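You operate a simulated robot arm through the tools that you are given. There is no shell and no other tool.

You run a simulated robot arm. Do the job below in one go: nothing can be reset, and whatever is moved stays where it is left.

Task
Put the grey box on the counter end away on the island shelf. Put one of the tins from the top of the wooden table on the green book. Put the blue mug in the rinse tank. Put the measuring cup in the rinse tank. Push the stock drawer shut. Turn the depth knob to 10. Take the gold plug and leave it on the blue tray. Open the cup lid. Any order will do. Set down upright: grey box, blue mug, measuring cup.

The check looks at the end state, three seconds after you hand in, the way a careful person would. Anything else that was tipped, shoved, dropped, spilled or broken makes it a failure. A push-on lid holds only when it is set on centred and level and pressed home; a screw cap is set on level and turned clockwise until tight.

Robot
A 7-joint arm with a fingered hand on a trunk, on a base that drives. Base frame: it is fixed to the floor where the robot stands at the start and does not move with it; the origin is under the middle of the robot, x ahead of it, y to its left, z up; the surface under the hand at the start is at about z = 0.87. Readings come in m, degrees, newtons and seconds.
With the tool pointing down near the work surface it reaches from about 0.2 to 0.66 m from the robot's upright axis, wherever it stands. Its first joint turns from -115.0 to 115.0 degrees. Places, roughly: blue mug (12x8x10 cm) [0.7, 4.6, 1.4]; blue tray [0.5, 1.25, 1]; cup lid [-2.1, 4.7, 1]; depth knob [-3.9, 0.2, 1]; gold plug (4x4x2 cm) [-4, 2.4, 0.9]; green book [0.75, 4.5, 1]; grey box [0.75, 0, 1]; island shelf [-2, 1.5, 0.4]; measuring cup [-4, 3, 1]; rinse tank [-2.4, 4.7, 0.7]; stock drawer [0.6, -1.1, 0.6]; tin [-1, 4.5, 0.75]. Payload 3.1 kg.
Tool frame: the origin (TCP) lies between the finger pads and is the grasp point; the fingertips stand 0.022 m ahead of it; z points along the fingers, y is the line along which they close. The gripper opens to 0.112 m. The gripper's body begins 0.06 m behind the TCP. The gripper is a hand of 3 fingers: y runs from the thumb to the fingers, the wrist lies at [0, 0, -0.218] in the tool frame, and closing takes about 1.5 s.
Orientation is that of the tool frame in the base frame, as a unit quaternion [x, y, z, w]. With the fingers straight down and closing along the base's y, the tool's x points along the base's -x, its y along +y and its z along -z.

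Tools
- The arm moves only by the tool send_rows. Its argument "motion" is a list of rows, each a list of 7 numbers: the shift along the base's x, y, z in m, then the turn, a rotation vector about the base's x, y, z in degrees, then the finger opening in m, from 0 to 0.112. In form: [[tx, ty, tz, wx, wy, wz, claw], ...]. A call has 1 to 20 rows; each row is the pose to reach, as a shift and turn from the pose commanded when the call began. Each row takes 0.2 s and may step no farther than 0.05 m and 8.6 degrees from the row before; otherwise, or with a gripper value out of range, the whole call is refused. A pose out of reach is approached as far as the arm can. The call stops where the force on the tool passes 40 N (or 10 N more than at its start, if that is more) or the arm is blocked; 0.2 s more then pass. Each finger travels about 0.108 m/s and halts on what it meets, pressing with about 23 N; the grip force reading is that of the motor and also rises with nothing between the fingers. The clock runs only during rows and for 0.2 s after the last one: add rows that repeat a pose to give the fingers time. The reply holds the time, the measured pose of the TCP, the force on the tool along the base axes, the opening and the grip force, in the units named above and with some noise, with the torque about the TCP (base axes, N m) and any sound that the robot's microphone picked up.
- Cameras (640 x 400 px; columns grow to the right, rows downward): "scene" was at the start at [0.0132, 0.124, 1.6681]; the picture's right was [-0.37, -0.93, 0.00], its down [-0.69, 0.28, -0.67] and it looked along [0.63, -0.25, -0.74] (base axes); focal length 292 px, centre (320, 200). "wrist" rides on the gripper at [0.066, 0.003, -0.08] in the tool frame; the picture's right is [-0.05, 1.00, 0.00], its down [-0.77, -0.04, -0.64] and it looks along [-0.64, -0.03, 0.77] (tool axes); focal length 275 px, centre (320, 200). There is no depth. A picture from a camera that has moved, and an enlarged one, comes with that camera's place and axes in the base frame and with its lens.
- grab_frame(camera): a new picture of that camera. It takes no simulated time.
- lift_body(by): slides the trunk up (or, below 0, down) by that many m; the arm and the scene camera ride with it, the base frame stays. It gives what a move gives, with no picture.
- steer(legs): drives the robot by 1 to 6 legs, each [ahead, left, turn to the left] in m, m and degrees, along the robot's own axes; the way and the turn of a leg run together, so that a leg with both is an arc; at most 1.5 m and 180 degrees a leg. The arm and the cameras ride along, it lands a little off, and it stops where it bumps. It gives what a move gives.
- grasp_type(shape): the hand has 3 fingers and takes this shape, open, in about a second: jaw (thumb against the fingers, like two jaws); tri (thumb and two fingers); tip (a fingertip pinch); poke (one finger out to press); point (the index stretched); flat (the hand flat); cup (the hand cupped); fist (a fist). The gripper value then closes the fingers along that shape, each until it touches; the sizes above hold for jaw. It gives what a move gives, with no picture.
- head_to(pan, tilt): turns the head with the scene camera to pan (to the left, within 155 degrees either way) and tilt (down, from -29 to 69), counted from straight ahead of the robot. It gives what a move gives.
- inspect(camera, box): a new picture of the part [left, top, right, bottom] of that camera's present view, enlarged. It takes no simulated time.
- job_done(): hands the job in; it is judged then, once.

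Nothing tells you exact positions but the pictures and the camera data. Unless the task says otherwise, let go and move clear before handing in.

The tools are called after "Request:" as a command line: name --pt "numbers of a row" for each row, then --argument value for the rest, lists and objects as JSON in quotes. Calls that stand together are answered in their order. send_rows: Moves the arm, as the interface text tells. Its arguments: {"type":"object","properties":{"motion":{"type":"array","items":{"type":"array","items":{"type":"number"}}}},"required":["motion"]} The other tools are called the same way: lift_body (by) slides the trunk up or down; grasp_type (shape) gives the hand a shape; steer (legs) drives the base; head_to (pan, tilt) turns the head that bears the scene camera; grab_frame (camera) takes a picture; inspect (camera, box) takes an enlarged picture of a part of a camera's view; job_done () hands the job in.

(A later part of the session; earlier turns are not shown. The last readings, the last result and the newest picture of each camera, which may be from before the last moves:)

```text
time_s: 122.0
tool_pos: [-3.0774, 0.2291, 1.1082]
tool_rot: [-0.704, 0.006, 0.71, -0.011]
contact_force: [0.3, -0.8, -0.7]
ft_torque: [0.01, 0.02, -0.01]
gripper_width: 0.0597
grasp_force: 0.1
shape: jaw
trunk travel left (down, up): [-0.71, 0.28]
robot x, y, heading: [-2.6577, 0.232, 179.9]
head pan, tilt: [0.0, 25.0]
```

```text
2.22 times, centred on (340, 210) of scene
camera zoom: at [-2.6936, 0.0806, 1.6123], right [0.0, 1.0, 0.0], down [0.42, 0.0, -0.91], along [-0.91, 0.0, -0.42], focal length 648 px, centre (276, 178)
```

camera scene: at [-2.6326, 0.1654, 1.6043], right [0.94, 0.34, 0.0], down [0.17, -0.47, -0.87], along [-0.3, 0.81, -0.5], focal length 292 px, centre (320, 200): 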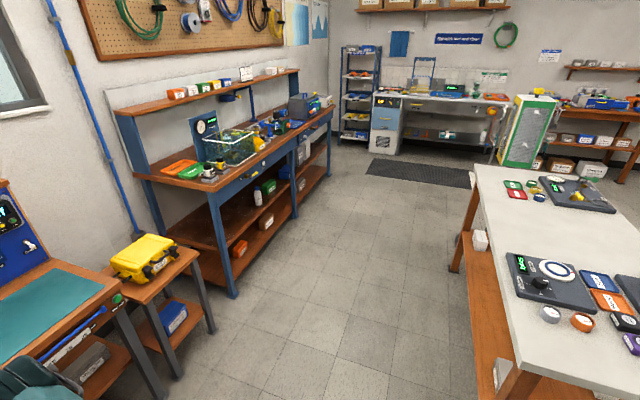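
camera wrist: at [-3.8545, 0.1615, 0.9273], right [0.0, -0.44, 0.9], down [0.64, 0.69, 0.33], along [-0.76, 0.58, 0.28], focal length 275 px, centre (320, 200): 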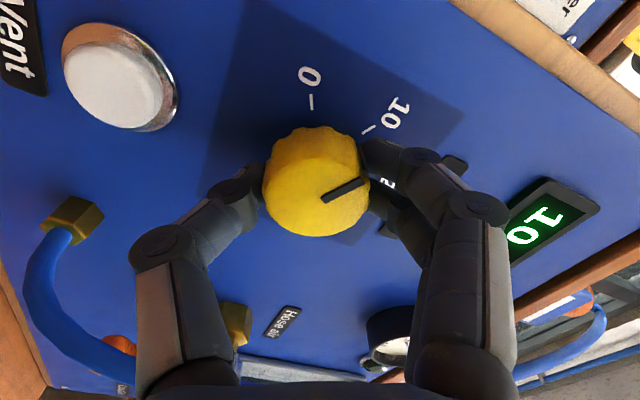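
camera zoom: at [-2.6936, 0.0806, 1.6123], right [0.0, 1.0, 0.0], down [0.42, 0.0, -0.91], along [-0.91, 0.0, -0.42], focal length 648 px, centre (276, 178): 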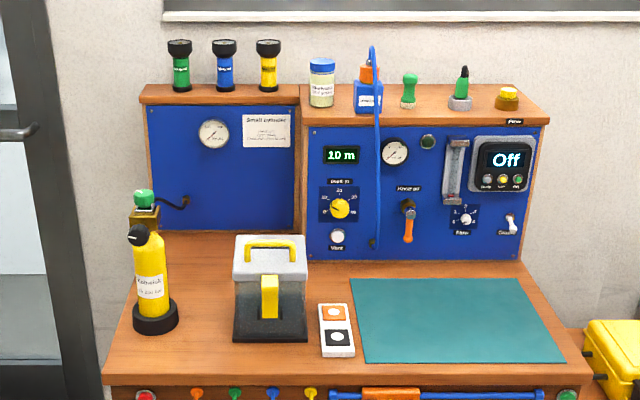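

All is well on the desk. Next I'll go to the blue bench for the gold plug and the measuring cup.

Request:
steer --legs '[[0.25, 0, 0], [0, -1.3, 0], [0, -0.9, 0]]'

Request:
head_to --pan 0 --tilt 30

Request:
grab_frame --camera "scene"

Request:
inspect --camera "scene" --box '[120, 120, 400, 300]'

Request:
inspect --camera "scene" --box '[360, 120, 640, 300]'

```text
time_s: 134.3
tool_pos: [-3.3156, 2.4331, 1.1094]
tool_rot: [-0.704, 0.011, 0.71, -0.005]
contact_force: [0.0, -1.1, -0.4]
ft_torque: [0.01, -0.04, -0.02]
gripper_width: 0.0598
grasp_force: 0.0
shape: jaw
trunk travel left (down, up): [-0.71, 0.28]
robot x, y, heading: [-2.9001, 2.4286, 178.9]
head pan, tilt: [0.0, 25.0]
```

```text
time_s: 135.0
tool_pos: [-3.314, 2.4333, 1.1099]
tool_rot: [-0.704, 0.011, 0.71, -0.004]
contact_force: [-0.3, -0.1, 0.8]
ft_torque: [-0.03, -0.03, 0.01]
gripper_width: 0.0597
grasp_force: 0.0
shape: jaw
trunk travel left (down, up): [-0.71, 0.28]
robot x, y, heading: [-2.8985, 2.4301, 178.9]
head pan, tilt: [0.0, 30.0]
```

```text
taken
camera scene: at [-2.9327, 2.2793, 1.6043], right [0.02, 1.0, 0.0], down [0.5, -0.01, -0.87], along [-0.87, 0.02, -0.5], focal length 292 px, centre (320, 200)
```

scene: 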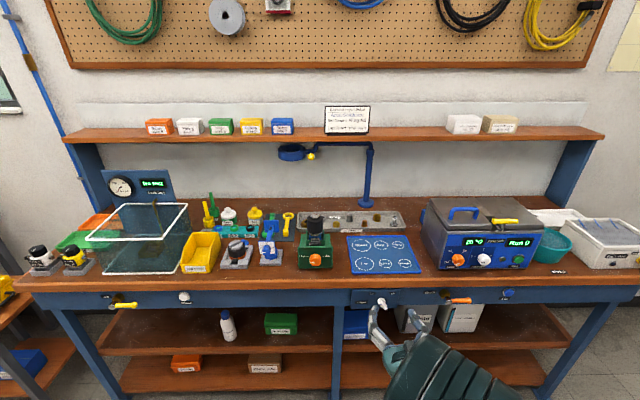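

```text
2.22 times, centred on (260, 210) of scene
camera zoom: at [-2.9327, 2.2793, 1.6043], right [0.02, 1.0, 0.0], down [0.5, -0.01, -0.87], along [-0.87, 0.02, -0.5], focal length 648 px, centre (453, 178)
```

zoom: 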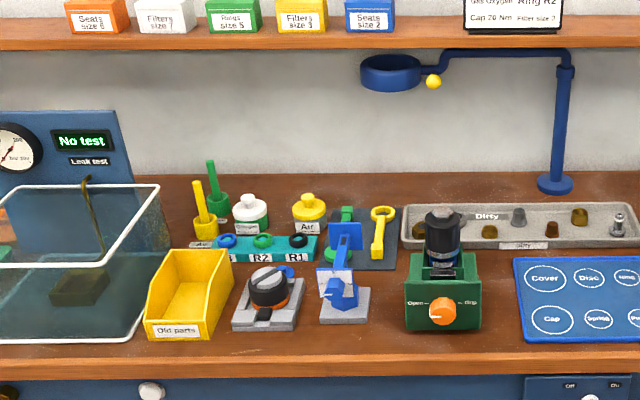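

```text
2.22 times, centred on (500, 210) of scene
camera zoom: at [-2.9327, 2.2793, 1.6043], right [0.02, 1.0, 0.0], down [0.5, -0.01, -0.87], along [-0.87, 0.02, -0.5], focal length 648 px, centre (-80, 178)
```

zoom: 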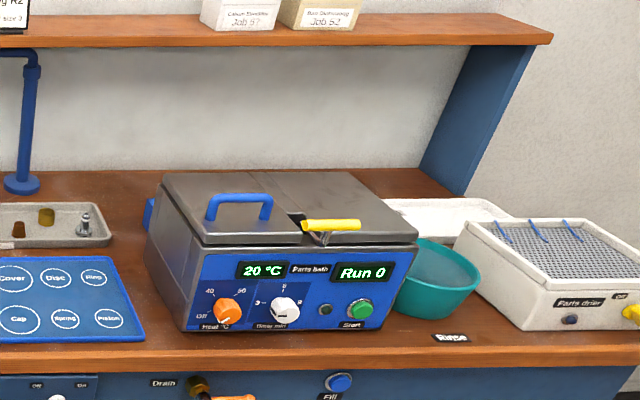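

I'll zoom in on the "Dirty" tray for the gold plug and look around for the measuring cup.

Request:
inspect --camera "scene" --box '[285, 195, 415, 245]'

Request:
head_to --pan -45 --tilt 30

Request:
grab_frame --camera "scene"

Request:
head_to --pan -75 --tilt 20

Request:
grab_frame --camera "scene"

```text
4.92 times, centred on (350, 220) of scene
camera zoom: at [-2.9327, 2.2793, 1.6043], right [0.02, 1.0, 0.0], down [0.5, -0.01, -0.87], along [-0.87, 0.02, -0.5], focal length 1436 px, centre (172, 102)
```

zoom: 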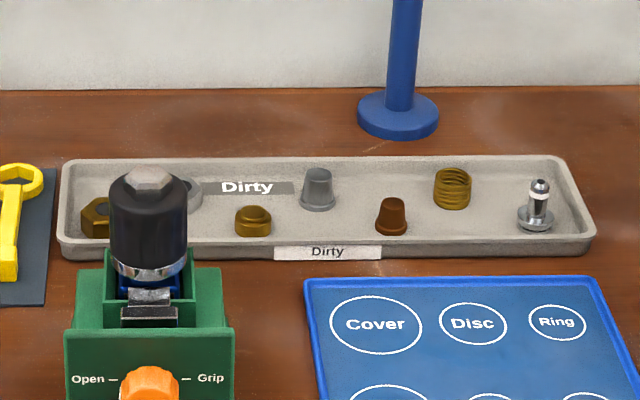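

```text
time_s: 136.1
tool_pos: [-3.3147, 2.4339, 1.1087]
tool_rot: [-0.704, 0.011, 0.71, -0.004]
contact_force: [-0.5, -0.3, 0.5]
ft_torque: [0.0, 0.0, 0.0]
gripper_width: 0.0595
grasp_force: 0.1
shape: jaw
trunk travel left (down, up): [-0.71, 0.28]
robot x, y, heading: [-2.8981, 2.4329, 178.9]
head pan, tilt: [-45.0, 30.0]
```

```text
taken
camera scene: at [-2.9051, 2.3428, 1.6043], right [0.72, 0.7, 0.0], down [0.35, -0.36, -0.87], along [-0.6, 0.62, -0.5], focal length 292 px, centre (320, 200)
```

scene: 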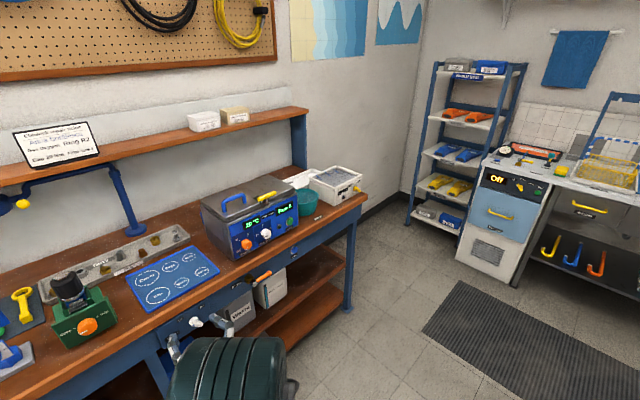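

```text
time_s: 137.0
tool_pos: [-3.3138, 2.4338, 1.1107]
tool_rot: [-0.704, 0.011, 0.71, -0.004]
contact_force: [0.5, 0.3, -0.4]
ft_torque: [0.01, 0.0, 0.01]
gripper_width: 0.0595
grasp_force: 0.0
shape: jaw
trunk travel left (down, up): [-0.71, 0.28]
robot x, y, heading: [-2.9007, 2.43, 179.0]
head pan, tilt: [-75.0, 20.0]
```

```text
taken
camera scene: at [-2.8649, 2.3681, 1.6203], right [0.97, 0.24, 0.0], down [0.08, -0.33, -0.94], along [-0.23, 0.91, -0.34], focal length 292 px, centre (320, 200)
```

scene: 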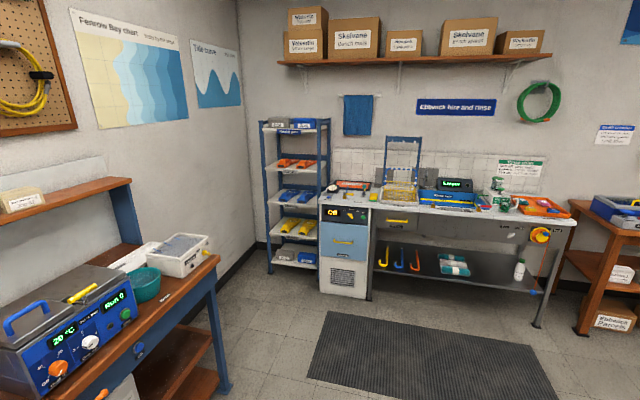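

I'll zoom in on the teal vessel and the bench end.

Request:
inspect --camera "scene" --box '[0, 210, 240, 360]'

Request:
inspect --camera "scene" --box '[310, 120, 590, 300]'

```text
2.67 times, centred on (120, 285) of scene
camera zoom: at [-2.8649, 2.3681, 1.6203], right [0.97, 0.24, 0.0], down [0.08, -0.33, -0.94], along [-0.23, 0.91, -0.34], focal length 778 px, centre (853, -27)
```

zoom: 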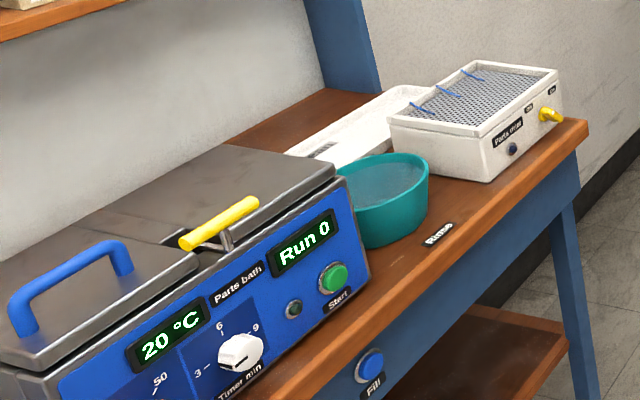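

```text
2.22 times, centred on (450, 210) of scene
camera zoom: at [-2.8649, 2.3681, 1.6203], right [0.97, 0.24, 0.0], down [0.08, -0.33, -0.94], along [-0.23, 0.91, -0.34], focal length 648 px, centre (31, 178)
```

zoom: 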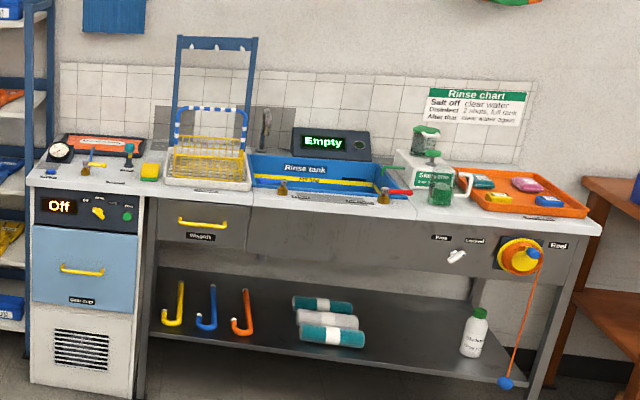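

The measuring cup isn't visible from here; it may be hidden behind the parts bath. I'll raise the trunk and look from there.

Request:
lift_body --by 0.28

Request:
steer --legs '[[0, -0.75, 0]]'

Request:
head_to --pan 5 --tilt 42

Request:
grab_frame --camera "scene"

```text
time_s: 139.9
tool_pos: [-3.3139, 2.4327, 1.3899]
tool_rot: [-0.704, 0.01, 0.71, -0.004]
contact_force: [0.4, 0.6, 0.4]
ft_torque: [0.0, -0.01, -0.01]
gripper_width: 0.0596
grasp_force: 0.0
shape: jaw
trunk travel left (down, up): [-0.99, 0.0]
robot x, y, heading: [-2.9004, 2.4281, 179.1]
head pan, tilt: [-75.0, 20.0]
```

```text
time_s: 143.9
tool_pos: [-3.3013, 3.1887, 1.3888]
tool_rot: [-0.704, 0.01, 0.71, -0.005]
contact_force: [-0.5, -0.6, 0.7]
ft_torque: [0.0, -0.02, -0.02]
gripper_width: 0.0595
grasp_force: 0.0
shape: jaw
trunk travel left (down, up): [-0.99, 0.0]
robot x, y, heading: [-2.8846, 3.187, 179.3]
head pan, tilt: [-75.0, 20.0]
```

```text
time_s: 145.5
tool_pos: [-3.3034, 3.1876, 1.3899]
tool_rot: [-0.704, 0.011, 0.71, -0.005]
contact_force: [0.2, 0.4, -0.1]
ft_torque: [0.02, -0.03, -0.03]
gripper_width: 0.0596
grasp_force: 0.0
shape: jaw
trunk travel left (down, up): [-0.99, 0.0]
robot x, y, heading: [-2.889, 3.1888, 178.9]
head pan, tilt: [5.0, 42.0]
```

```text
taken
camera scene: at [-2.9128, 3.0279, 1.866], right [-0.07, 1.0, 0.0], down [0.67, 0.05, -0.74], along [-0.74, -0.05, -0.67], focal length 292 px, centre (320, 200)
```

scene: 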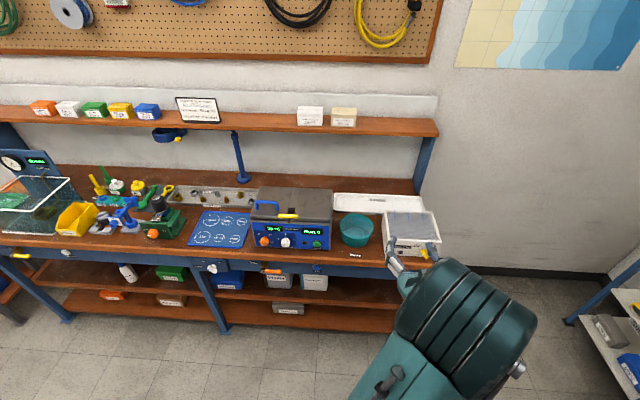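

Request:
inspect --camera "scene" --box '[180, 150, 460, 290]'

Request:
head_to --pan 25 --tilt 35

Request:
inspect --camera "scene" --box '[100, 50, 640, 400]'

Request:
head_to --pan -90 --tilt 38

Request:
grab_frame --camera "scene"

```text
2.29 times, centred on (320, 220) of scene
camera zoom: at [-2.9128, 3.0279, 1.866], right [-0.07, 1.0, 0.0], down [0.67, 0.05, -0.74], along [-0.74, -0.05, -0.67], focal length 667 px, centre (320, 154)
```

zoom: 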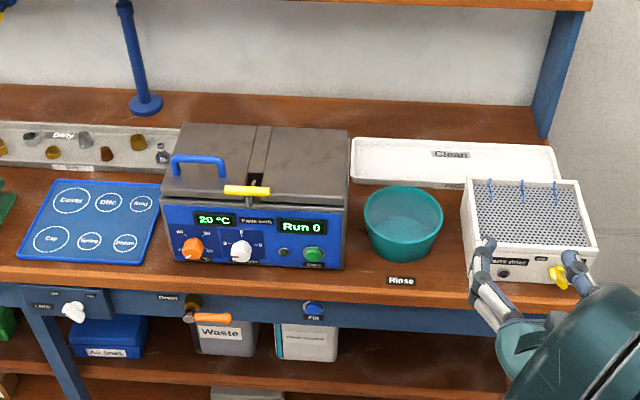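

```text
time_s: 146.3
tool_pos: [-3.3016, 3.1893, 1.3892]
tool_rot: [-0.704, 0.009, 0.71, -0.005]
contact_force: [0.0, -0.3, 0.1]
ft_torque: [0.0, 0.0, 0.0]
gripper_width: 0.0598
grasp_force: 0.1
shape: jaw
trunk travel left (down, up): [-0.99, 0.0]
robot x, y, heading: [-2.8875, 3.1868, 179.3]
head pan, tilt: [25.0, 35.0]
```

```text
1.14 times, centred on (370, 225) of scene
camera zoom: at [-2.9098, 2.9981, 1.8765], right [-0.41, 0.91, 0.0], down [0.52, 0.23, -0.82], along [-0.75, -0.33, -0.57], focal length 333 px, centre (263, 171)
```

zoom: 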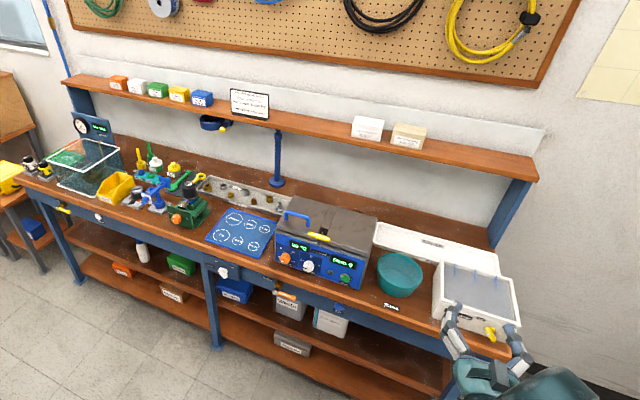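

```text
time_s: 148.2
tool_pos: [-3.3023, 3.1888, 1.3907]
tool_rot: [-0.704, 0.011, 0.71, -0.004]
contact_force: [-0.1, -0.4, -0.2]
ft_torque: [0.03, 0.02, 0.03]
gripper_width: 0.0597
grasp_force: 0.0
shape: jaw
trunk travel left (down, up): [-0.99, 0.0]
robot x, y, heading: [-2.8853, 3.1861, 178.9]
head pan, tilt: [-90.0, 38.0]
```

```text
taken
camera scene: at [-2.8282, 3.1202, 1.8719], right [1.0, -0.01, 0.0], down [-0.01, -0.62, -0.79], along [0.01, 0.79, -0.62], focal length 292 px, centre (320, 200)
```

scene: 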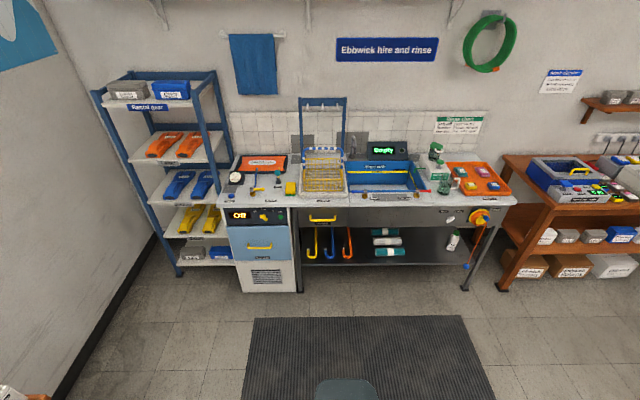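

Not visible yet. I'll drive closer so the head camera can see behind the parts bath from above.

Request:
steer --legs '[[0.25, 0.2, 0]]'

Request:
head_to --pan 0 --tilt 48

Request:
grab_frame --camera "scene"

Request:
inspect --camera "scene" --box '[200, 100, 480, 290]'

```text
time_s: 150.4
tool_pos: [-3.5563, 2.9933, 1.3894]
tool_rot: [-0.704, 0.012, 0.71, -0.004]
contact_force: [0.4, 0.7, -1.3]
ft_torque: [0.03, 0.0, 0.01]
gripper_width: 0.0599
grasp_force: 0.1
shape: jaw
trunk travel left (down, up): [-0.99, 0.0]
robot x, y, heading: [-3.142, 2.9881, 178.9]
head pan, tilt: [-90.0, 38.0]
```

```text
time_s: 152.1
tool_pos: [-3.5576, 2.9925, 1.3907]
tool_rot: [-0.704, 0.012, 0.711, -0.005]
contact_force: [-0.6, 0.2, -0.7]
ft_torque: [-0.03, -0.05, -0.01]
gripper_width: 0.0597
grasp_force: 0.1
shape: jaw
trunk travel left (down, up): [-0.99, 0.0]
robot x, y, heading: [-3.1438, 2.988, 178.8]
head pan, tilt: [0.0, 48.0]
```

```text
taken
camera scene: at [-3.1635, 2.8379, 1.8575], right [0.02, 1.0, 0.0], down [0.74, -0.01, -0.67], along [-0.67, 0.01, -0.74], focal length 292 px, centre (320, 200)
```

scene: 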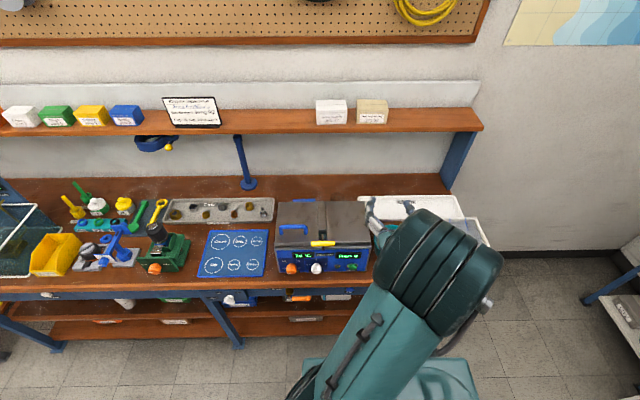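

```text
2.11 times, centred on (340, 195) of scene
camera zoom: at [-3.1635, 2.8379, 1.8575], right [0.02, 1.0, 0.0], down [0.74, -0.01, -0.67], along [-0.67, 0.01, -0.74], focal length 614 px, centre (278, 210)
```

zoom: 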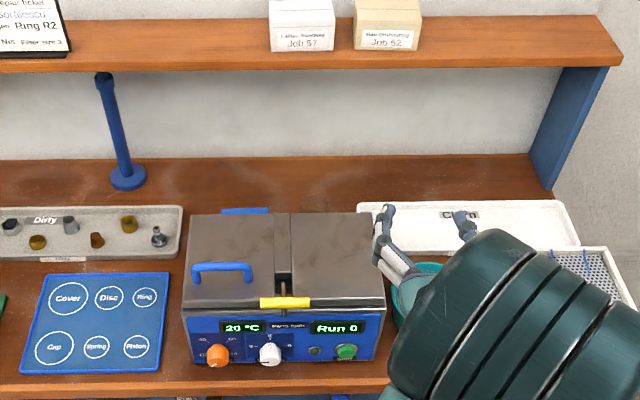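

Nothing behind the bath. I'll look closer at the teal vessel and at the items around y=3.

Request:
steer --legs '[[-0.15, 0.35, 0]]'

Request:
head_to --pan -30 --tilt 40

Request:
grab_frame --camera "scene"

Request:
inspect --camera "scene" --box '[250, 100, 490, 260]'

```text
time_s: 154.5
tool_pos: [-3.4158, 2.6389, 1.3897]
tool_rot: [-0.704, 0.013, 0.71, -0.003]
contact_force: [-0.5, -0.9, -1.4]
ft_torque: [0.0, 0.01, -0.01]
gripper_width: 0.0595
grasp_force: 0.0
shape: jaw
trunk travel left (down, up): [-0.99, 0.0]
robot x, y, heading: [-2.9987, 2.6345, 178.7]
head pan, tilt: [0.0, 48.0]
```

```text
time_s: 155.4
tool_pos: [-3.4145, 2.6402, 1.3903]
tool_rot: [-0.704, 0.013, 0.71, -0.002]
contact_force: [0.7, -0.1, 0.2]
ft_torque: [0.02, -0.03, 0.03]
gripper_width: 0.0598
grasp_force: 0.1
shape: jaw
trunk travel left (down, up): [-0.99, 0.0]
robot x, y, heading: [-2.9999, 2.6378, 178.6]
head pan, tilt: [-30.0, 40.0]
```

```text
taken
camera scene: at [-3.0163, 2.5257, 1.8689], right [0.52, 0.86, 0.0], down [0.55, -0.33, -0.77], along [-0.66, 0.4, -0.64], focal length 292 px, centre (320, 200)
```

scene: 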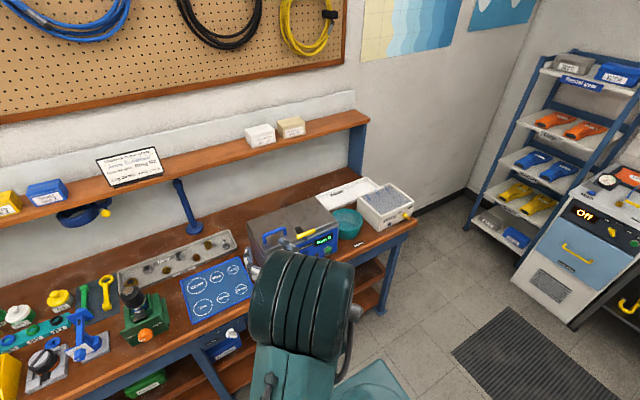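

```text
2.50 times, centred on (370, 180) of scene
camera zoom: at [-3.0163, 2.5257, 1.8689], right [0.52, 0.86, 0.0], down [0.55, -0.33, -0.77], along [-0.66, 0.4, -0.64], focal length 729 px, centre (195, 250)
```

zoom: 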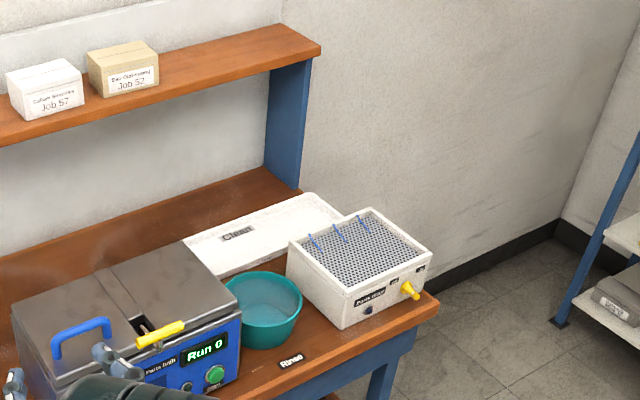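

Still not found. I'll drive closer to the bench, which the gold plug needs anyway, and look behind the bath from directly above.

Request:
steer --legs '[[0.2, 0, 1], [0.1, 0, 0]]'

Request:
head_to --pan -30 --tilt 55

Request:
grab_frame --camera "scene"

Request:
head_to --pan 0 --tilt 50

Request:
grab_frame --camera "scene"

```text
time_s: 157.8
tool_pos: [-3.7138, 2.6366, 1.3897]
tool_rot: [-0.704, 0.008, 0.71, -0.007]
contact_force: [-0.1, 0.2, -0.2]
ft_torque: [0.01, -0.03, 0.01]
gripper_width: 0.0596
grasp_force: 0.1
shape: jaw
trunk travel left (down, up): [-0.99, 0.0]
robot x, y, heading: [-3.297, 2.6357, 179.7]
head pan, tilt: [-30.0, 40.0]
```

```text
time_s: 158.5
tool_pos: [-3.7151, 2.6357, 1.3894]
tool_rot: [-0.704, 0.007, 0.71, -0.007]
contact_force: [-0.3, 0.7, 0.3]
ft_torque: [-0.05, 0.0, -0.01]
gripper_width: 0.0596
grasp_force: 0.0
shape: jaw
trunk travel left (down, up): [-0.99, 0.0]
robot x, y, heading: [-3.3003, 2.639, 179.6]
head pan, tilt: [-30.0, 55.0]
```

```text
taken
camera scene: at [-3.3034, 2.5222, 1.8483], right [0.51, 0.86, 0.0], down [0.71, -0.41, -0.57], along [-0.49, 0.29, -0.82], focal length 292 px, centre (320, 200)
```

scene: 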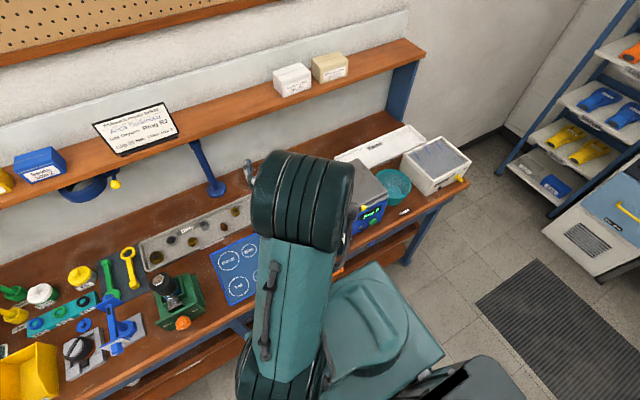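

```text
time_s: 159.5
tool_pos: [-3.7146, 2.637, 1.3883]
tool_rot: [-0.704, 0.007, 0.71, -0.008]
contact_force: [-0.4, 0.2, -0.6]
ft_torque: [0.0, 0.02, -0.01]
gripper_width: 0.0597
grasp_force: 0.1
shape: jaw
trunk travel left (down, up): [-0.99, 0.0]
robot x, y, heading: [-3.2986, 2.638, 179.5]
head pan, tilt: [0.0, 50.0]
```

```text
taken
camera scene: at [-3.317, 2.4864, 1.8548], right [0.01, 1.0, 0.0], down [0.77, -0.01, -0.64], along [-0.64, 0.01, -0.77], focal length 292 px, centre (320, 200)
```

scene: 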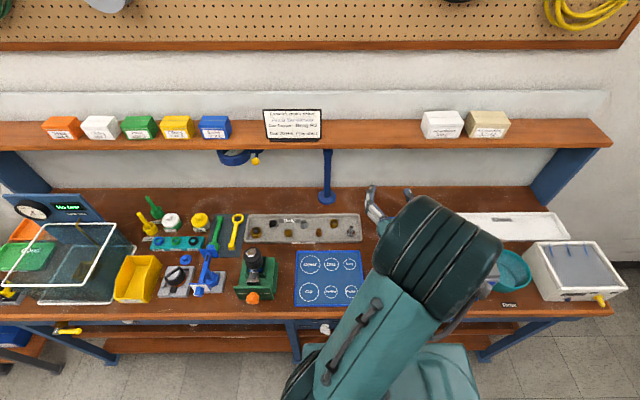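

I'll zoom on the Dirty tray to identify the gold plug.

Request:
inspect --camera "scene" --box '[240, 205, 370, 250]'

Request:
inspect --camera "scene" --box '[240, 210, 310, 250]'

Request:
inspect --camera "scene" --box '[290, 240, 370, 310]'

```text
4.92 times, centred on (305, 228) of scene
camera zoom: at [-3.317, 2.4864, 1.8548], right [0.01, 1.0, 0.0], down [0.77, -0.01, -0.64], along [-0.64, 0.01, -0.77], focal length 1436 px, centre (394, 65)
```

zoom: 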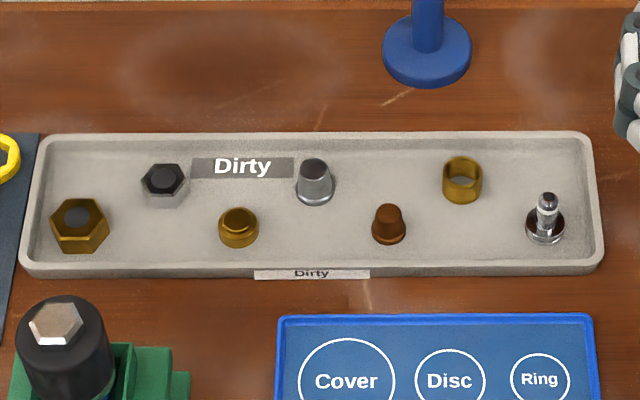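

```text
9.14 times, centred on (275, 230) of scene
camera zoom: at [-3.317, 2.4864, 1.8548], right [0.01, 1.0, 0.0], down [0.77, -0.01, -0.64], along [-0.64, 0.01, -0.77], focal length 2667 px, centre (731, -74)
```

zoom: 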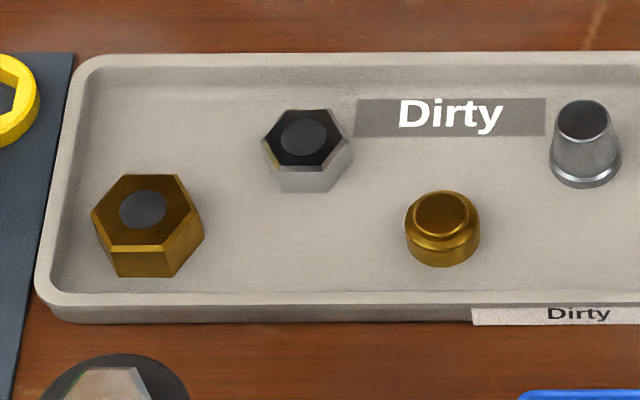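

```text
5.71 times, centred on (330, 275) of scene
camera zoom: at [-3.317, 2.4864, 1.8548], right [0.01, 1.0, 0.0], down [0.77, -0.01, -0.64], along [-0.64, 0.01, -0.77], focal length 1667 px, centre (263, -229)
```

zoom: 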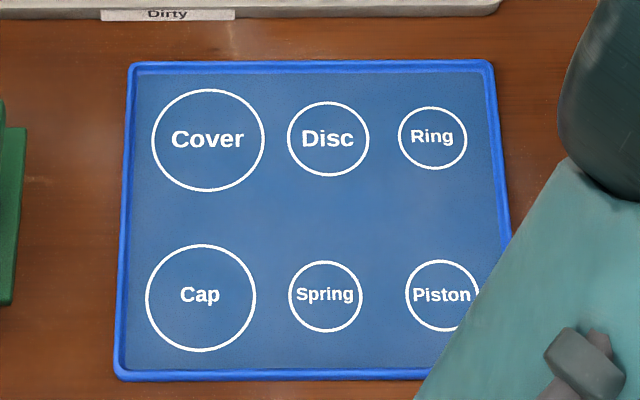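

The stepped round gold piece at about (-3.94, 2.373, 0.91) matches the "gold plug" (the hex nut sits at y≈2.25). I'll line up with it, lower the trunk and tilt the hand down.

Request:
steer --legs '[[0.0, 0.265, 0]]'

Request:
lift_body --by -0.15

Request:
send_rows --pt "0 0 0 0 -7.5 0 0.06" --pt "0 0 0 0 -15 0 0.06" --pt "0 0 0 0 -22.5 0 0.06" --pt "0 0 0 0 -30 0 0.06" --pt "0 0 0 0 -37.5 0 0.06" --pt "0 0 -0.02 0 -45 0 0.06" --pt "0 0 -0.05 0 -52.5 0 0.06" --pt "0 0 -0.08 0 -60 0 0.06"

Request:
grab_frame --camera "wrist"

Request:
grab_frame --camera "scene"

```text
time_s: 161.4
tool_pos: [-3.7161, 2.3732, 1.3897]
tool_rot: [-0.704, 0.009, 0.71, -0.008]
contact_force: [0.2, 0.6, -0.4]
ft_torque: [-0.02, 0.0, 0.0]
gripper_width: 0.0594
grasp_force: 0.0
shape: jaw
trunk travel left (down, up): [-0.99, 0.0]
robot x, y, heading: [-3.2976, 2.3743, 179.6]
head pan, tilt: [0.0, 50.0]
```

```text
time_s: 163.1
tool_pos: [-3.7158, 2.3703, 1.2397]
tool_rot: [-0.704, 0.008, 0.71, -0.008]
contact_force: [-0.1, 0.2, 0.7]
ft_torque: [-0.01, 0.0, -0.03]
gripper_width: 0.0597
grasp_force: 0.1
shape: jaw
trunk travel left (down, up): [-0.84, 0.15]
robot x, y, heading: [-3.301, 2.3743, 179.8]
head pan, tilt: [0.0, 50.0]
```

```text
time_s: 164.9
tool_pos: [-3.7181, 2.3729, 1.1588]
tool_rot: [0.965, -0.011, -0.262, 0.003]
contact_force: [-0.1, 0.2, -0.4]
ft_torque: [0.03, -0.05, 0.0]
gripper_width: 0.0596
grasp_force: 0.0
shape: jaw
trunk travel left (down, up): [-0.84, 0.15]
robot x, y, heading: [-3.3005, 2.3716, 179.8]
head pan, tilt: [0.0, 50.0]
```

```text
taken
camera wrist: at [-3.6203, 2.3678, 1.1949], right [-0.06, -1.0, 0.03], down [-0.34, 0.05, 0.94], along [-0.94, 0.04, -0.35], focal length 275 px, centre (320, 200)
```

wrist: 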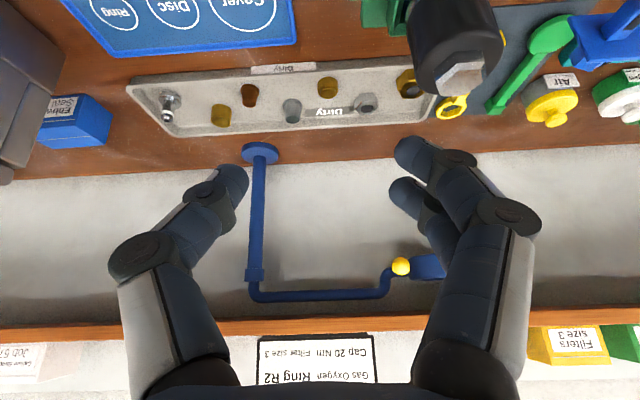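

```text
taken
camera scene: at [-3.3213, 2.2215, 1.7049], right [0.01, 1.0, 0.0], down [0.77, -0.01, -0.64], along [-0.64, 0.0, -0.77], focal length 292 px, centre (320, 200)
```

scene: 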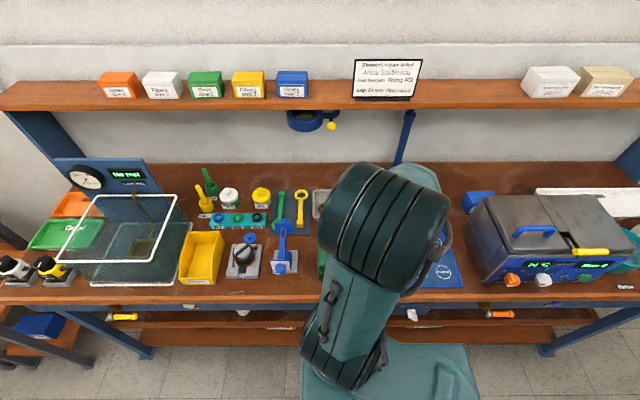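

The plug lines up at (-3.94, 2.369). A green valve stand sits just left of it, so I'll use a near-vertical hand (10° tilt) and hover above the plug.

Request:
send_rows --pt "-0.044 0 0 0 -5 0 0.06" --pt "-0.088 -0.001 0 0 -10 0 0.06" --pt "-0.132 -0.002 0 0 -15 0 0.06" --pt "-0.176 -0.003 0 0 -20 0 0.06" --pt "-0.221 -0.004 0 0 -20 0 0.06" --pt "-0.221 -0.004 -0.045 0 -20 0 0.06" --pt "-0.221 -0.004 -0.09 0 -20 0 0.06" --pt "-0.221 -0.004 -0.14 0 -20 0 0.06"

Request:
grab_frame --camera "wrist"

Request:
grab_frame --camera "scene"

```text
time_s: 166.7
tool_pos: [-3.805, 2.3996, 1.0118]
tool_rot: [0.996, -0.01, -0.092, 0.002]
contact_force: [-0.2, 0.5, -0.6]
ft_torque: [0.02, 0.01, -0.05]
gripper_width: 0.0597
grasp_force: 0.1
shape: jaw
out of reach, approached as far as the arm can: row 2, 3, 4, 5, 6, 7, 8
trunk travel left (down, up): [-0.84, 0.15]
robot x, y, heading: [-3.2996, 2.3732, 179.5]
head pan, tilt: [0.0, 50.0]
```

```text
taken
camera wrist: at [-3.7254, 2.3943, 1.0792], right [-0.07, -1.0, 0.01], down [-0.64, 0.05, 0.77], along [-0.76, 0.04, -0.64], focal length 275 px, centre (320, 200)
```

wrist: 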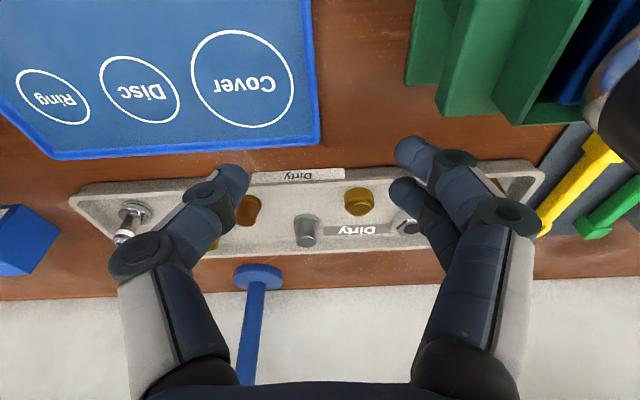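

```text
taken
camera scene: at [-3.3211, 2.2172, 1.7045], right [0.01, 1.0, 0.0], down [0.77, 0.0, -0.64], along [-0.64, 0.01, -0.77], focal length 292 px, centre (320, 200)
```

scene: 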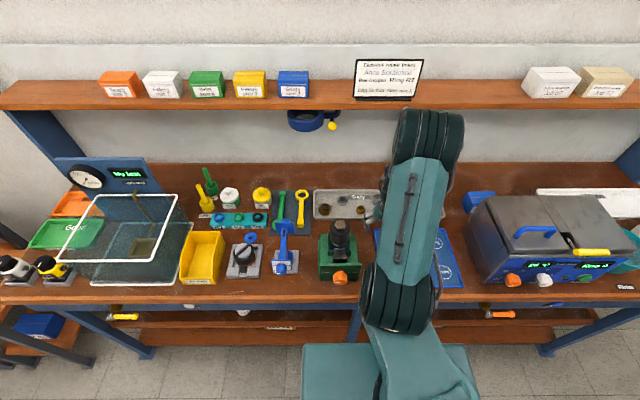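

The arm stopped short, probably on a joint limit. I'll try a further approach from here at lower height.

Request:
send_rows --pt "0 -0.01 0.04 0 5 0 0.06" --pt "-0.03 -0.02 0.04 0 10 0 0.06" --pt "-0.06 -0.03 0.03 0 10 0 0.06" --pt "-0.09 -0.03 0.02 0 10 0 0.06"

Request:
grab_frame --camera "wrist"

```text
time_s: 167.7
tool_pos: [-3.8936, 2.3709, 1.0418]
tool_rot: [0.984, -0.01, -0.179, 0.002]
contact_force: [0.7, -0.4, 0.4]
ft_torque: [0.04, -0.02, 0.0]
gripper_width: 0.0596
grasp_force: 0.1
shape: jaw
out of reach, approached as far as the arm can: row 4
trunk travel left (down, up): [-0.84, 0.15]
robot x, y, heading: [-3.3008, 2.3712, 179.3]
head pan, tilt: [0.0, 50.0]
```

```text
taken
camera wrist: at [-3.803, 2.3656, 1.0937], right [-0.06, -1.0, 0.02], down [-0.5, 0.05, 0.87], along [-0.87, 0.04, -0.5], focal length 275 px, centre (320, 200)
```

wrist: 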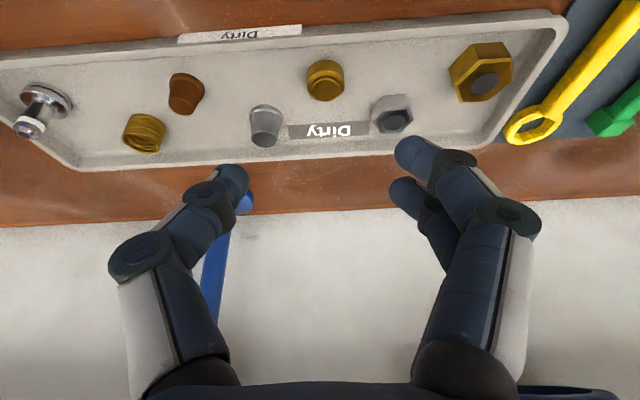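

The plug is in clear view at about (-3.943, 2.366). I'll nudge the base closer and descend onto it.

Request:
steer --legs '[[0.03, 0, 0]]'

Request:
send_rows --pt "-0.01 -0.003 -0.03 0 0 0 0.06" --pt "-0.018 -0.004 -0.06 0 0 0 0.06" --pt "-0.018 -0.004 -0.09 0 0 0 0.06"

Request:
grab_frame --camera "wrist"

```text
time_s: 168.6
tool_pos: [-3.9225, 2.3737, 1.0426]
tool_rot: [0.984, -0.01, -0.179, 0.003]
contact_force: [-1.0, 0.1, -0.1]
ft_torque: [0.02, 0.03, -0.01]
gripper_width: 0.0598
grasp_force: 0.0
shape: jaw
trunk travel left (down, up): [-0.84, 0.15]
robot x, y, heading: [-3.3285, 2.373, 179.5]
head pan, tilt: [0.0, 50.0]
```

```text
time_s: 169.3
tool_pos: [-3.9428, 2.3701, 0.9525]
tool_rot: [0.984, -0.011, -0.178, 0.002]
contact_force: [0.3, -0.4, 0.1]
ft_torque: [-0.05, -0.01, 0.03]
gripper_width: 0.0599
grasp_force: 0.1
shape: jaw
trunk travel left (down, up): [-0.84, 0.15]
robot x, y, heading: [-3.3289, 2.3791, 179.6]
head pan, tilt: [0.0, 50.0]
```

```text
taken
camera wrist: at [-3.8521, 2.3644, 1.0039], right [-0.06, -1.0, 0.03], down [-0.5, 0.06, 0.87], along [-0.86, 0.04, -0.5], focal length 275 px, centre (320, 200)
```

wrist: 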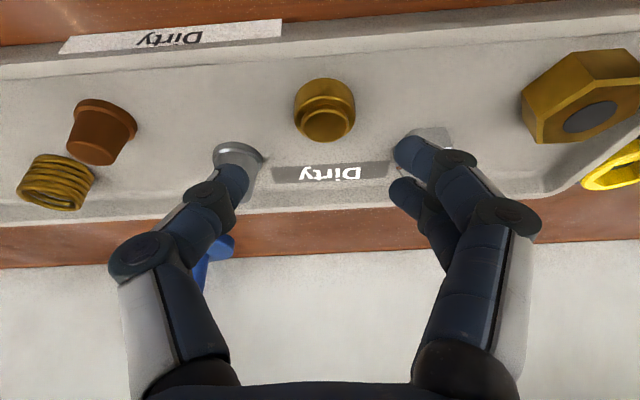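

The grey pieces are close by on both sides, so I'll narrow the opening to 4.4 cm, centre on the plug and descend.

Request:
send_rows --pt "0.003 -0.0045 0 0 0 0 0.044" --pt "0.003 -0.0045 0 0 0 0 0.044" --pt "0.003 -0.0045 -0.01 0 0 0 0.044" --pt "0.003 -0.0045 -0.018 0 0 0 0.044"

Request:
grab_frame --camera "wrist"

```text
time_s: 170.3
tool_pos: [-3.9404, 2.3648, 0.9335]
tool_rot: [0.984, -0.01, -0.179, 0.004]
contact_force: [0.3, 0.4, -0.1]
ft_torque: [-0.02, -0.02, 0.02]
gripper_width: 0.0445
grasp_force: 0.2
shape: jaw
trunk travel left (down, up): [-0.84, 0.15]
robot x, y, heading: [-3.332, 2.3711, 179.5]
head pan, tilt: [0.0, 50.0]
```

```text
taken
camera wrist: at [-3.8479, 2.3596, 0.9851], right [-0.06, -1.0, 0.03], down [-0.5, 0.05, 0.87], along [-0.87, 0.04, -0.5], focal length 275 px, centre (320, 200)
```

wrist: 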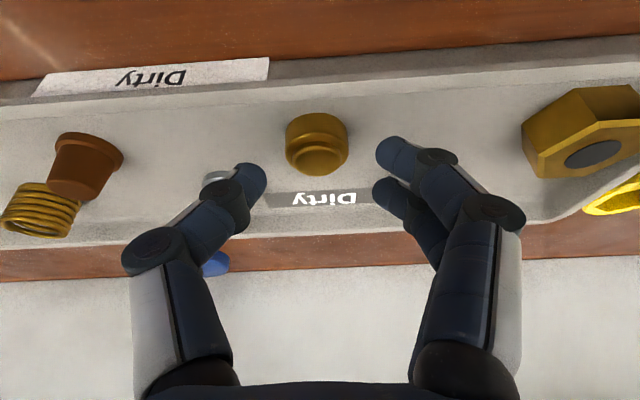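

The plug is 7 mm nearer to me than the finger line. I'll correct, descend and close.

Request:
send_rows --pt "0.007 0 0 0 0 0 0.044" --pt "0.008 0 -0.006 0 0 0 0.044" --pt "0.008 0 -0.011 0 0 0 0.044"

Request:
grab_frame --camera "wrist"

```text
time_s: 171.2
tool_pos: [-3.9315, 2.3647, 0.9229]
tool_rot: [0.984, -0.011, -0.179, 0.003]
contact_force: [0.1, -0.4, 0.5]
ft_torque: [0.01, -0.01, -0.02]
gripper_width: 0.0446
grasp_force: 0.1
shape: jaw
trunk travel left (down, up): [-0.84, 0.15]
robot x, y, heading: [-3.3292, 2.3733, 179.7]
head pan, tilt: [0.0, 50.0]
```

```text
taken
camera wrist: at [-3.8403, 2.3594, 0.9748], right [-0.06, -1.0, 0.03], down [-0.5, 0.05, 0.87], along [-0.87, 0.04, -0.5], focal length 275 px, centre (320, 200)
```

wrist: 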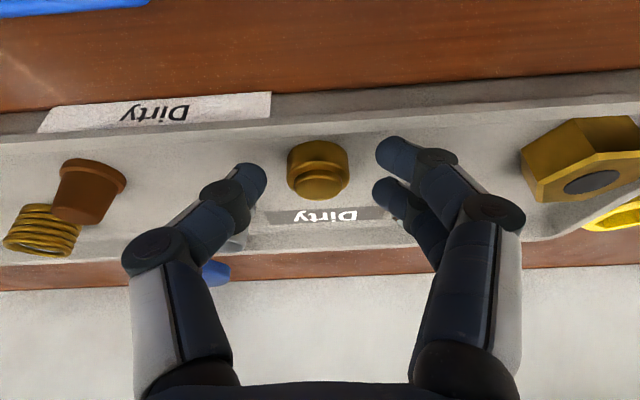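

Triangulating the views, the plug is a bit lower and farther: about (-3.954, 2.365, 0.888). I'll adjust.

Request:
send_rows --pt "-0.01 0 0 0 0 0 0.05" --pt "-0.016 0 -0.008 0 0 0 0.05" --pt "-0.016 0 -0.014 0 0 0 0.05"

Request:
grab_frame --camera "wrist"

```text
time_s: 171.9
tool_pos: [-3.945, 2.3656, 0.9115]
tool_rot: [0.984, -0.011, -0.18, 0.003]
contact_force: [-0.7, -1.0, 8.3]
ft_torque: [-0.3, 0.0, -0.03]
gripper_width: 0.0493
grasp_force: 0.0
shape: jaw
trunk travel left (down, up): [-0.84, 0.15]
robot x, y, heading: [-3.3324, 2.3726, 179.7]
head pan, tilt: [0.0, 50.0]
```

```text
taken
camera wrist: at [-3.8553, 2.3591, 0.9622], right [-0.06, -1.0, 0.03], down [-0.49, 0.05, 0.87], along [-0.87, 0.04, -0.5], focal length 275 px, centre (320, 200)
```

wrist: 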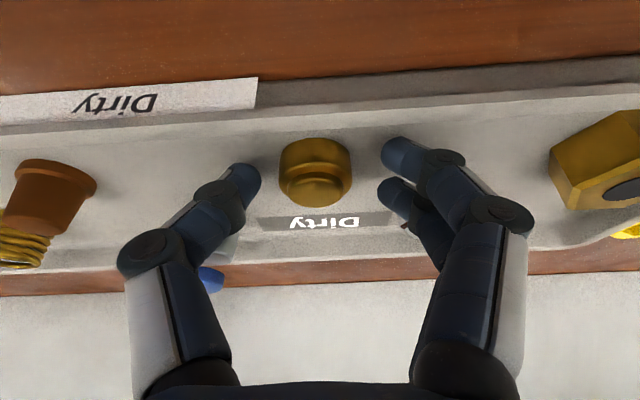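

The near fingertip touches the tray floor, so this is the right depth. I'll raise 2 mm and close.

Request:
send_rows --pt "0 0 0.002 0 0 0 0.05" --pt "0 0 0.002 0 0 0 0.02" --pt "0 0 0.002 0 0 0 0.015" --pt "0 0 0.002 0 0 0 0.015" --pt "0 0 0.002 0 0 0 0.015"

Request:
grab_frame --camera "wrist"

```text
time_s: 173.2
tool_pos: [-3.9465, 2.3638, 0.9101]
tool_rot: [0.984, -0.011, -0.179, 0.003]
contact_force: [0.7, -0.4, 0.2]
ft_torque: [-0.02, 0.02, 0.01]
gripper_width: 0.023
grasp_force: 22.9
shape: jaw
trunk travel left (down, up): [-0.84, 0.15]
robot x, y, heading: [-3.3284, 2.3737, 179.8]
head pan, tilt: [0.0, 50.0]
```

```text
taken
camera wrist: at [-3.8557, 2.3592, 0.9627], right [-0.06, -1.0, 0.03], down [-0.5, 0.05, 0.87], along [-0.86, 0.04, -0.5], focal length 275 px, centre (320, 200)
```

wrist: 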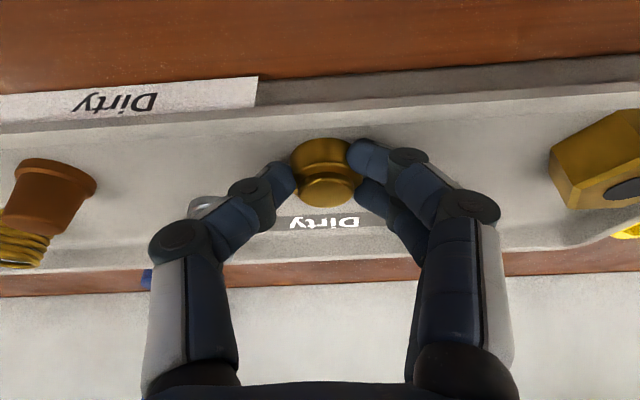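

The plug is gripped. Lifting.

Request:
send_rows --pt "0 0 0.02 0 0 0 0.015" --pt "0 0 0.05 0 0 0 0.015" --pt "0 0 0.09 0 0 0 0.015" --pt "0.02 0 0.13 0 0 0 0.015"

Request:
grab_frame --camera "wrist"

```text
time_s: 174.2
tool_pos: [-3.9182, 2.3644, 1.0423]
tool_rot: [0.984, -0.011, -0.18, 0.003]
contact_force: [0.3, 0.1, -0.5]
ft_torque: [0.0, -0.02, 0.01]
gripper_width: 0.0227
grasp_force: 22.7
shape: jaw
out of reach, approached as far as the arm can: row 1
trunk travel left (down, up): [-0.84, 0.15]
robot x, y, heading: [-3.3315, 2.3777, 179.5]
head pan, tilt: [0.0, 50.0]
```

```text
taken
camera wrist: at [-3.8289, 2.3589, 1.0935], right [-0.06, -1.0, 0.03], down [-0.5, 0.06, 0.87], along [-0.87, 0.04, -0.5], focal length 275 px, centre (320, 200)
```

wrist: 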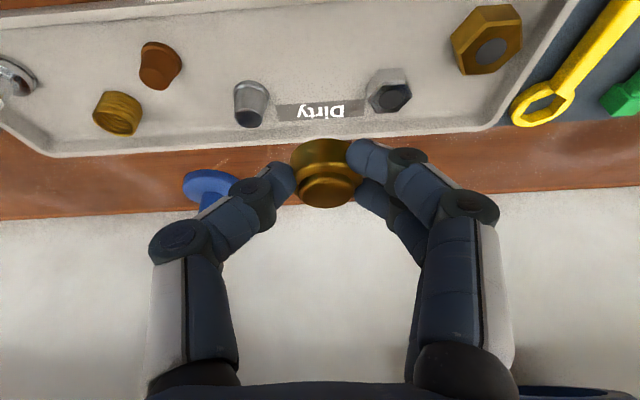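

The plug is out and its neighbours are undisturbed. I'll raise a little and back the robot away.

Request:
send_rows --pt "0.03 0.01 0.03 0 0 0 0.015" --pt "0.06 0.015 0.06 0 0 0 0.015" --pt "0.1 0.015 0.08 0 0 0 0.015"

Request:
steer --legs '[[-0.35, 0, 0]]'

Request:
head_to --pan -40 --tilt 35

Request:
inspect --camera "scene" --box '[200, 60, 520, 260]'

```text
time_s: 174.9
tool_pos: [-3.8245, 2.3788, 1.1209]
tool_rot: [0.984, -0.011, -0.179, 0.003]
contact_force: [0.1, 0.2, -0.8]
ft_torque: [-0.01, -0.03, 0.03]
gripper_width: 0.0224
grasp_force: 23.3
shape: jaw
trunk travel left (down, up): [-0.84, 0.15]
robot x, y, heading: [-3.3298, 2.3701, 179.7]
head pan, tilt: [0.0, 50.0]
```

```text
time_s: 177.2
tool_pos: [-3.4809, 2.3769, 1.1209]
tool_rot: [0.984, -0.01, -0.178, 0.003]
contact_force: [0.0, -0.3, 0.3]
ft_torque: [0.01, 0.04, 0.05]
gripper_width: 0.0224
grasp_force: 23.2
shape: jaw
trunk travel left (down, up): [-0.84, 0.15]
robot x, y, heading: [-2.99, 2.3724, 179.6]
head pan, tilt: [0.0, 50.0]
```

```text
time_s: 178.3
tool_pos: [-3.4826, 2.3768, 1.121]
tool_rot: [0.984, -0.008, -0.179, 0.004]
contact_force: [0.0, -0.4, -0.6]
ft_torque: [0.0, 0.0, -0.02]
gripper_width: 0.0226
grasp_force: 22.6
shape: jaw
trunk travel left (down, up): [-0.84, 0.15]
robot x, y, heading: [-2.9869, 2.3739, 179.9]
head pan, tilt: [-40.0, 35.0]
```

```text
2.00 times, centred on (360, 160) of scene
camera zoom: at [-2.9936, 2.2751, 1.7265], right [0.65, 0.76, 0.0], down [0.44, -0.37, -0.82], along [-0.63, 0.53, -0.57], focal length 583 px, centre (240, 280)
```

zoom: 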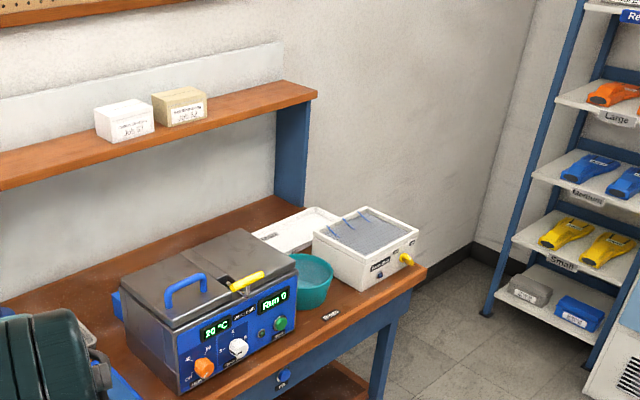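

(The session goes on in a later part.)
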